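You operate a simulated robot arm through the tools that you are given. There is no shell and no other tool. Be economical: measure what you need, move in short steps, check, and stop when the job is done.

You run a simulated robot arm. Do the job below in one go: nothing can be reset, and whatever is moved stays where it is left.

JOB
Fetch the parcel from the top of the trestle bench and stand it on the blue tile.
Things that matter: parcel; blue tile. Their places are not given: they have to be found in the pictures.

Only the result counts: the job must be done as asked and must still hold three seconds after the hand-in. Knocking over, shifting, dropping, spilling or breaking anything else fails it.

ROBOT AND FRAMES
A 6-joint arm with a two-finger parallel gripper, fixed in place. Base frame: the origin is at the foot of the arm, x ahead of it, y to its left, z up; the work surface is at about z = 800. Lengths are in mm, angles in degrees, forces in N, time in s.
With the tool pointing down near the work surface it reaches from about 240 to 640 mm from the base axis. Its first joint turns from -66.0 to 66.0 degrees. Payload 2.7 kg.
The TCP is the grasp point between the finger pads, 23 mm short of the fingertips. In the tool frame z runs along the fingers and y along their closing line. The gripper opens to 94 mm. The fingers are 38 mm wide and 10 mm thick; the gripper's body (54 by 96 mm) begins 39 mm behind the TCP.
Orientation is that of the tool frame in the base frame, as a unit quaternion [x, y, z, w]. With the fingers straight down and closing along the base's y, the tool's x points along the base's -x, its y along +y and its z along -z.

CONTROLS
- The arm moves only by the tool drive_tool. Its arguments are lists of equal length, an entry for each row: "grip": the closure, from 0 (fully open) to 1 (shut); "offset": the shift along the tool's x, y, z in cm, a list of three; "twist": the turn about the tool's z in degrees. In form: {"grip": [grip, ...], "offset": [[x, y, z], ...], "twist": [twist, ...]}. A call has 1 to 10 rows; each row shifts and turns the commanded pose from where the row before left it, along the tool's axes as they then stand. Rows are played at 5 a second. More than 50 mm and 8.6 degrees between two rows, or a gripper value outside its range, and nothing of the call is played. Where a pose cannot be reached the arm comes as near as it can. A force on the tool above 40 N (or 10 N above the force at the start of the call, whichever is more), or a blocked arm, ends the call early, and 0.2 s more pass. The fingers move at their own pace (about 45 mm/s each) and stop on an object; they squeeze with about 24 N. The grip force told is the motor's: it shows also when the fingers shut on nothing. Time passes only in rows, and 0.2 s behind the last, so rows that do not move let the fingers close. It gives the time, the measured TCP pose, the force on the tool (base axes), the opening and the grip force at its end, in the units of the frame above (readings bear some noise).
- Cameras (640 x 400 px; columns grow to the right, rows downward): "scene" is fixed at [81.3, -437.2, 1401]; the picture's right is [0.72, -0.70, 0.00], its down [-0.40, -0.41, -0.82] and it looks along [0.57, 0.59, -0.57] (base axes); focal length 317 px, centre (320, 200). "wrist" rides on the gripper at [-39, 0, -44] in the tool frame; the picture's right is [0.00, -1.00, 0.00], its down [0.97, 0.00, -0.24] and it looks along [0.24, 0.00, 0.97] (tool axes); focal length 218 px, centre (320, 200).
- get_image(camera): a new picture of that camera. No time passes.
- measure_at(camera, pixels): for up to 12 pixels [column, row] of the newest picture of that camera ("zoom" is the newest enlarged one), the place [x, y, z] in the base frame of the surface seen there, good to about 2 mm. No time passes.
- inspect(camera, box): a new picture of the part [left, top, right, bottom] of that camera's present view, enlarged. No time passes.
- sign_off(): hands the job in; it is judged then, once.

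Work in short steps. Measure before you move; look again where a grasp or a placing could have gone wrong, and mend it. You have 60 turns and 20 pictures in all, those below and enlarged ones among them. Open the gripper and draw the arm clear of the work before you hand the job in, unless the task says otherwise; then end with one line.

The tools are called after ">>>" as a command line: name --argument value ..., lists and objects as JSON in quotes. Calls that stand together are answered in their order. drive_tool: Moves the arm, as the interface text tells. Its arguments: {"type":"object","properties":{"grip":{"type":"array","items":{"type":"number"}},"offset":{"type":"array","items":{"type":"array","items":{"type":"number"}}},"twist":{"type":"array","items":{"type":"number"}}},"required":["grip","offset","twist"]} The other tools are called the same way: get_image (camera) takes a picture; measure_at (camera, pixels) gives the place of the surface under pixels of a picture; inspect (camera, box) takes an enlarged picture of a part of a camera's view; sign_off () hands the job in.

At the start:

```text
clock: 0.0
tcp_pos: [477.3, 41.4, 1130.0]
orientation: [0.0, 1.0, 0.0, 0.0]
force: [-0.3, -0.1, 0.4]
opening: 94.0
grip_force: 0.0
```

scene: 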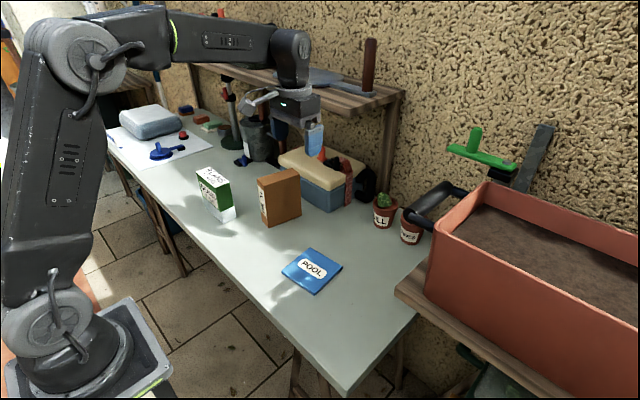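
wrist: 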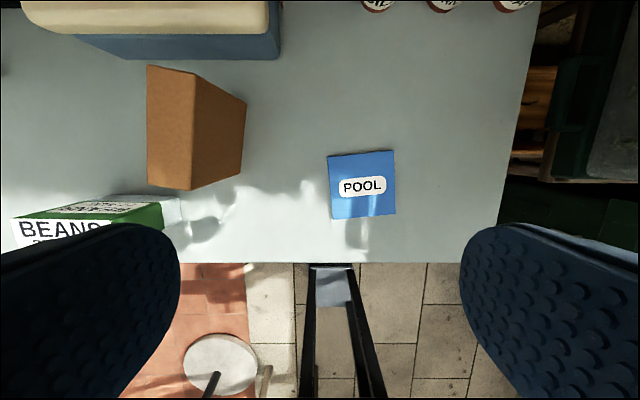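

The brown box near scene (280,197) looks like the parcel and the blue tile is at (312,270). I'll zoom in to confirm.

>>> inspect --camera "scene" --box '[180, 140, 380, 300]'

>>> measure_at --camera "wrist" --pixels '[[150, 70], [192, 74], [188, 186], [150, 182], [168, 125], [244, 102], [240, 172], [330, 156], [393, 152], [396, 212], [333, 218], [362, 185]]'

```text
2.50 times, centred on (280, 220) of scene
```

zoom: 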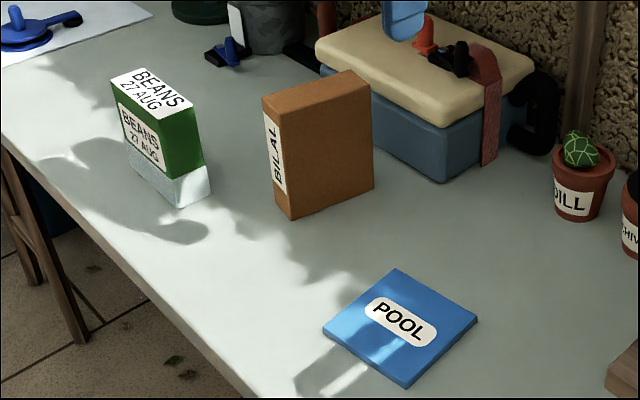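

```text
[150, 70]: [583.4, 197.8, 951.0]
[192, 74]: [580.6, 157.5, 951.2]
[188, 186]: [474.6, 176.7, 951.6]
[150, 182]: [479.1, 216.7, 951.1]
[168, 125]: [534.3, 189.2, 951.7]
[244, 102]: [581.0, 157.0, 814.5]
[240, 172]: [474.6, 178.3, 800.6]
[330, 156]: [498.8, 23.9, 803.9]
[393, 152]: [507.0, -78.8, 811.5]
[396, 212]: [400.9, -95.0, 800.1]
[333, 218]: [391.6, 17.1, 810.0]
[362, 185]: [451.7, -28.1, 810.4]
```

The parcel is the brown "BILAL" box (108×42×150, top at z≈951). The tile is "POOL". I'll measure the tile's edges more carefully, plus the beans box and the toolbox beside the parcel.

>>> measure_at --camera "wrist" --pixels '[[331, 160], [390, 154], [392, 210], [335, 214], [20, 218], [118, 203], [160, 206], [180, 222], [162, 230], [270, 5], [278, 55], [120, 60]]'

>>> measure_at --camera "zoom" --pixels '[[395, 272], [472, 318], [405, 380], [328, 330], [400, 325], [348, 75], [368, 88], [266, 98], [285, 106], [112, 82], [192, 103], [435, 180]]'

```text
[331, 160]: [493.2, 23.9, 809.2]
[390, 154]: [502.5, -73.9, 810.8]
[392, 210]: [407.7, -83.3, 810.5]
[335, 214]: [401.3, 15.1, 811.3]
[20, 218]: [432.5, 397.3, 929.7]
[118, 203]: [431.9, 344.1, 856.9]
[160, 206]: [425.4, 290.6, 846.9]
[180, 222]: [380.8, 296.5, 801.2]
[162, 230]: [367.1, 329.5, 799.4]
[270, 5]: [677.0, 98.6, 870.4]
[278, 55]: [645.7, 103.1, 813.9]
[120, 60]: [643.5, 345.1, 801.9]
```

```text
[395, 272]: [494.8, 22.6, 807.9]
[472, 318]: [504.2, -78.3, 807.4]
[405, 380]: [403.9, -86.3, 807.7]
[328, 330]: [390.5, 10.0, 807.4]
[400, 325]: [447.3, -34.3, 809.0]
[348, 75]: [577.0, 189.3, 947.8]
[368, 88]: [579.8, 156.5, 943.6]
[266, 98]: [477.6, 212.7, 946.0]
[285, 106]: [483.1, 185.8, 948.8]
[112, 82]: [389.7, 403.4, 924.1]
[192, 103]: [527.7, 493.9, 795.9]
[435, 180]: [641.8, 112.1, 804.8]
```

Parcel centre ≈ (529.5, 187) with its thin axis turned about −9.5°. Tile centre ≈ (450, −31), turned about +5°. I'll move over the parcel at the current height and turn.

>>> drive_tool --grip '[0, 0, 0, 0, 0, 0, 0, 0]' --offset '[[-1.04, 2.92, 0], [-1.04, 2.92, 0], [-1.04, 2.92, 0], [-1.04, 2.92, 0], [-1.04, 2.92, 0], [0, 0, 0], [0, 0, 0], [0, 0, 0]]' --twist '[0, 0, 0, 0, 0, 4.75, 4.75, 0]'

>>> get_image --camera "wrist"

```text
clock: 1.8
tcp_pos: [529.5, 187.0, 1129.8]
orientation: [0.083, 0.997, -0.001, 0.001]
force: [-0.7, -0.2, 1.7]
opening: 93.9
grip_force: 0.0
```

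```text
16 pictures are left
```

wrist: 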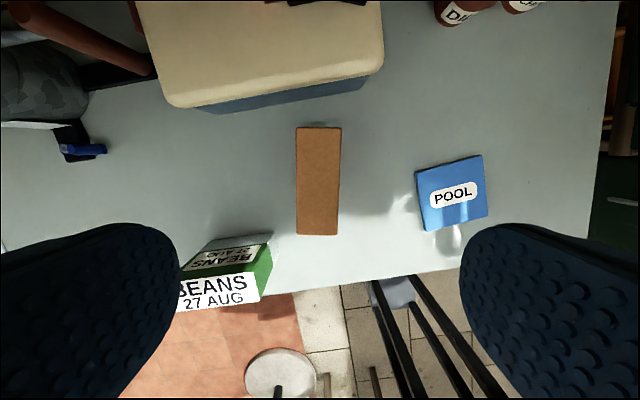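

The parcel is upright in the picture at columns 296–341, so the turn is right. I'll measure its top, the tile and the beans box from here.

>>> measure_at --camera "wrist" --pixels '[[298, 130], [338, 130], [336, 232], [299, 232], [318, 180], [419, 172], [480, 157], [484, 214], [425, 228], [262, 298], [270, 240], [366, 88]]'

```text
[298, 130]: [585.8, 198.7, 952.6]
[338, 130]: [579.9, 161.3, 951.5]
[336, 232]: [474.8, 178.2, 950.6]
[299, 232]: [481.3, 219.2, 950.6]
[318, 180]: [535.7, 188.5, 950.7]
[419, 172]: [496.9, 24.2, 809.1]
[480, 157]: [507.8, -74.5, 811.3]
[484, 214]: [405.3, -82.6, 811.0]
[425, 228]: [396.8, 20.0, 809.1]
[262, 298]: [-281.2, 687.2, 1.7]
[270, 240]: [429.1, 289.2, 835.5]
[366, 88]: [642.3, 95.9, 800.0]
```

Centre is (530.4, 189), so I'll shift 2 mm and descend to z≈927, with the TCP 24 mm under the top. Both sides are clear.

>>> drive_tool --grip '[0, 0, 0, 0, 0, 0, 0, 0, 0]' --offset '[[-0.06, 0.21, 3], [0, 0, 3.5], [0, 0, 3.5], [0, 0, 3], [0, 0, 2.5], [0, 0, 2], [0, 0, 1.5], [0, 0, 1.3], [0, 0, 0]]' --twist '[0, 0, 0, 0, 0, 0, 0, 0, 0]'

>>> get_image --camera "wrist"

```text
clock: 3.8
tcp_pos: [530.8, 189.5, 926.0]
orientation: [0.082, 0.997, 0.0, 0.0]
force: [0.7, -0.2, -0.2]
opening: 94.3
grip_force: 0.1
```

```text
15 pictures are left
```

wrist: 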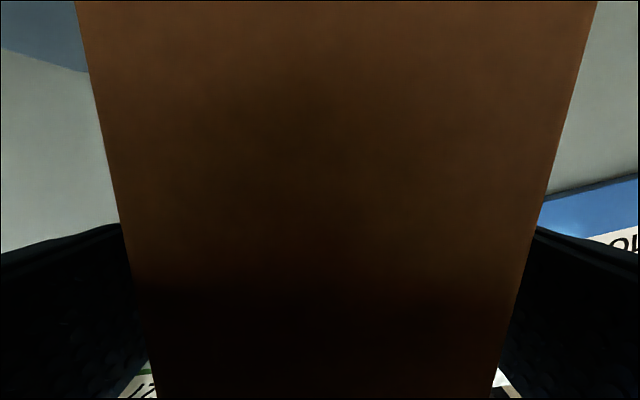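

The parcel sits between the fingers without contact. I'll close and wait.

>>> drive_tool --grip '[0.3, 0.5, 1, 1, 1, 1]' --offset '[[0, 0, 0], [0, 0, 0], [0, 0, 0], [0, 0, 0], [0, 0, 0], [0, 0, 0]]' --twist '[0, 0, 0, 0, 0, 0]'

```text
clock: 5.2
tcp_pos: [530.1, 189.2, 927.3]
orientation: [0.083, 0.997, 0.001, 0.0]
force: [1.0, -0.4, 0.6]
opening: 46.0
grip_force: 24.7
```

The fingers hold at 46 mm with 24.7 N. I'll make a slow lift of a few centimetres and check for slipping.

>>> drive_tool --grip '[1, 1, 1, 1, 1, 1]' --offset '[[0, 0, -0.5], [0, 0, -0.5], [0, 0, -1], [0, 0, -1], [0, 0, 0], [0, 0, 0]]' --twist '[0, 0, 0, 0, 0, 0]'

>>> inspect --camera "scene" --box '[180, 80, 380, 300]'

```text
clock: 6.6
tcp_pos: [530.8, 188.9, 956.4]
orientation: [0.083, 0.997, 0.001, -0.001]
force: [0.0, -1.0, -2.7]
opening: 45.8
grip_force: 24.0
```

```text
1.82 times, centred on (280, 190) of scene
```

zoom: 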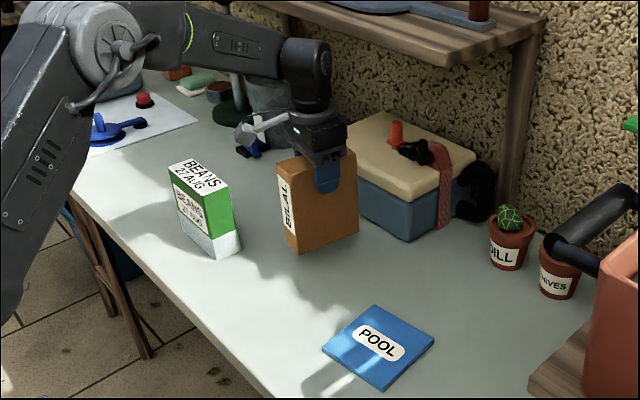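

The lift is firm and level, with a load of about 3 N. I'll raise 3 cm more, then carry it over the tile and turn −14°.

>>> drive_tool --grip '[1, 1, 1, 1, 1, 1, 1, 1, 1, 1]' --offset '[[0, 0, -1.5], [0, 0, -1.5], [0.4, -2.2, 0], [0.64, -3.45, 0], [0.64, -3.45, 0], [0.64, -3.45, 0], [0.64, -3.45, 0], [0.64, -3.45, 0], [0.4, -2.2, 0], [0.27, -1.26, 0]]' --twist '[0, 0, 0, 0, 0, 0, 0, 0, 0, 0]'

>>> drive_tool --grip '[1, 1, 1, 1, 1]' --offset '[[0, 0, 0], [0, 0, 0], [0, 0, 0], [0, 0, 0], [0, 0, 0]]' --twist '[-3.5, -3.5, -3.5, -3.5, 0]'

>>> inspect --camera "scene" --box '[220, 140, 420, 300]'

```text
clock: 8.8
tcp_pos: [450.0, -30.0, 986.7]
orientation: [0.082, 0.997, 0.0, 0.0]
force: [0.0, 0.2, -3.3]
opening: 46.0
grip_force: 24.5
```

```text
clock: 10.0
tcp_pos: [449.8, -30.1, 987.7]
orientation: [-0.04, 0.999, -0.001, 0.0]
force: [0.1, 0.0, -2.6]
opening: 45.8
grip_force: 24.1
```

```text
2.50 times, centred on (320, 220) of scene
```

zoom: 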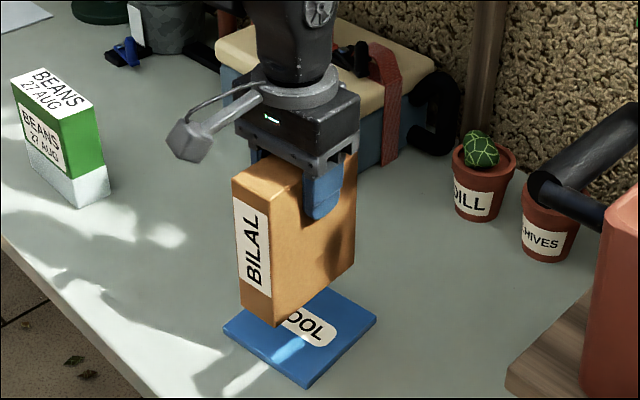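

The parcel is over the tile. Its bottom is at about 860 and the tile top at about 810, so I'll lower 4.6 cm.

>>> drive_tool --grip '[1, 1, 1, 1, 1, 1]' --offset '[[0, 0, 1.5], [0, 0, 1.5], [0, 0, 0.8], [0, 0, 0.5], [0, 0, 0.3], [0, 0, 0]]' --twist '[0, 0, 0, 0, 0, 0]'

>>> inspect --camera "scene" --box '[250, 170, 375, 300]'

```text
clock: 11.4
tcp_pos: [450.4, -28.6, 941.4]
orientation: [-0.04, 0.999, 0.0, -0.001]
force: [-0.4, 0.6, -2.7]
opening: 46.0
grip_force: 23.6
```

```text
3.08 times, centred on (312, 235) of scene
```

zoom: 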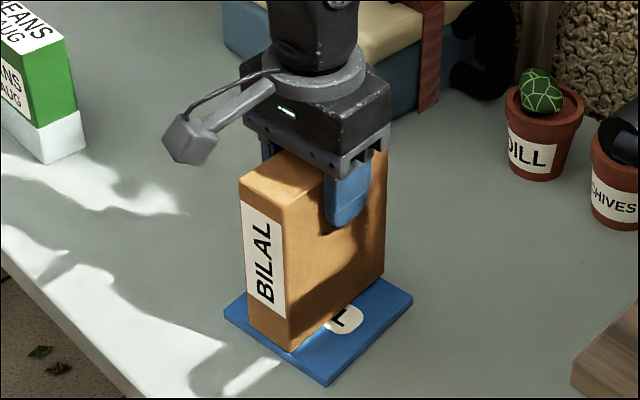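

It's well centred with a gap of about 4 mm. I'll lower in 1 mm steps and watch the force.

>>> drive_tool --grip '[1, 1, 1, 1]' --offset '[[0, 0, 0.1], [0, 0, 0.1], [0, 0, 0.1], [0, 0, 0]]' --twist '[0, 0, 0, 0]'

>>> drive_tool --grip '[1, 1]' --offset '[[0, 0, 0.1], [0, 0, 0]]' --twist '[0, 0]'

```text
clock: 12.4
tcp_pos: [450.7, -29.3, 938.3]
orientation: [-0.039, 0.999, 0.0, 0.001]
force: [0.3, -0.2, -2.5]
opening: 45.5
grip_force: 23.8
```

```text
clock: 13.0
tcp_pos: [450.3, -29.3, 937.2]
orientation: [-0.039, 0.999, -0.001, 0.0]
force: [-4.1, 0.0, 6.8]
opening: 46.1
grip_force: 24.0
```

The force has turned to +6.8 N, so the parcel is standing on the tile. I'll open gently.

>>> drive_tool --grip '[0.45, 0.4, 0.3, 0.15, 0, 0, 0]' --offset '[[0, 0, 0], [0, 0, 0], [0, 0, 0], [0, 0, 0], [0, 0, 0], [0, 0, 0], [0, 0, 0]]' --twist '[0, 0, 0, 0, 0, 0, 0]'

>>> get_image --camera "wrist"

```text
clock: 14.6
tcp_pos: [450.5, -29.5, 936.5]
orientation: [-0.04, 0.999, -0.001, 0.001]
force: [0.7, 0.3, 0.6]
opening: 94.1
grip_force: 0.0
```

```text
11 pictures are left
```

wrist: 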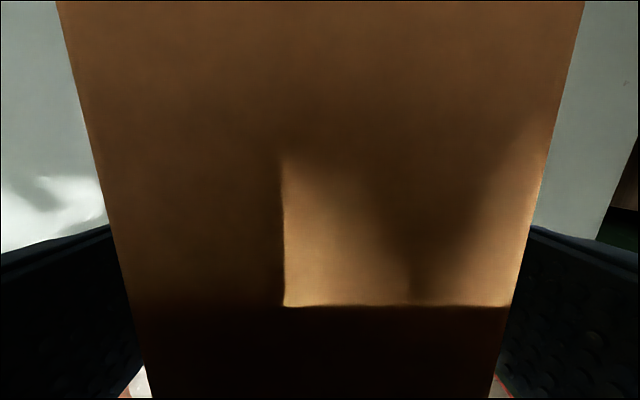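

The fingers are free on both sides. I'll withdraw straight up about 20 cm and look.

>>> drive_tool --grip '[0, 0, 0, 0, 0, 0, 0, 0]' --offset '[[0, 0, -1], [0, 0, -2], [0, 0, -3], [0, 0, -3.5], [0, 0, -3.5], [0, 0, -3.5], [0, 0, -3], [0, 0, 0]]' --twist '[0, 0, 0, 0, 0, 0, 0, 0]'

>>> get_image --camera "scene"

>>> get_image --camera "wrist"

```text
clock: 16.4
tcp_pos: [451.4, -26.6, 1131.0]
orientation: [-0.039, 0.999, 0.0, 0.0]
force: [0.2, -0.2, -0.3]
opening: 93.8
grip_force: 0.0
```

```text
10 pictures are left
```

scene: 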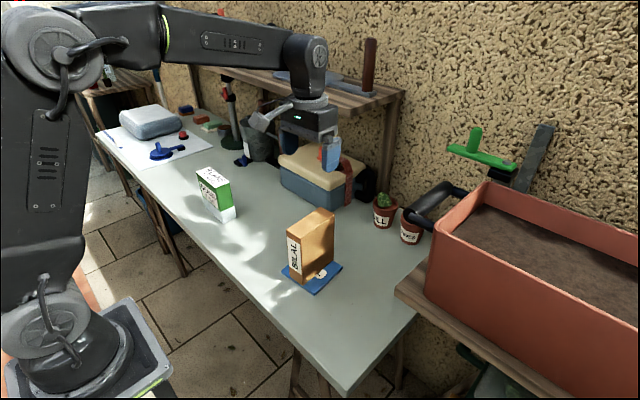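

```text
9 pictures are left
```

wrist: 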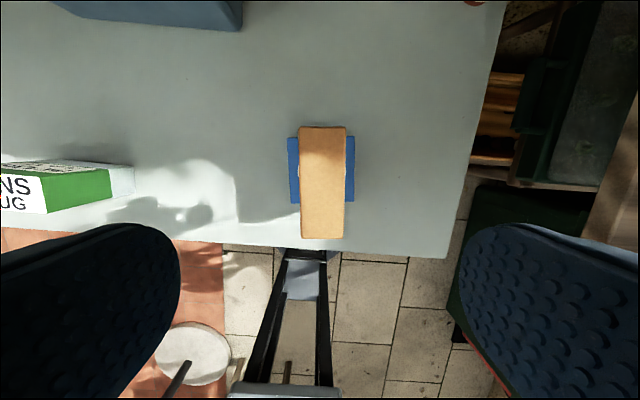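

The parcel stands upright and centred on the tile (wrist picture, columns 299–346), nothing else has moved and the arm is clear. I'm handing in.

>>> sign_off

```text
The job is handed in.
```

The parcel (the brown "BILAL" box) is standing upright in the middle of the blue tile. The gripper is open, the arm is clear, and nothing else appears to have moved.
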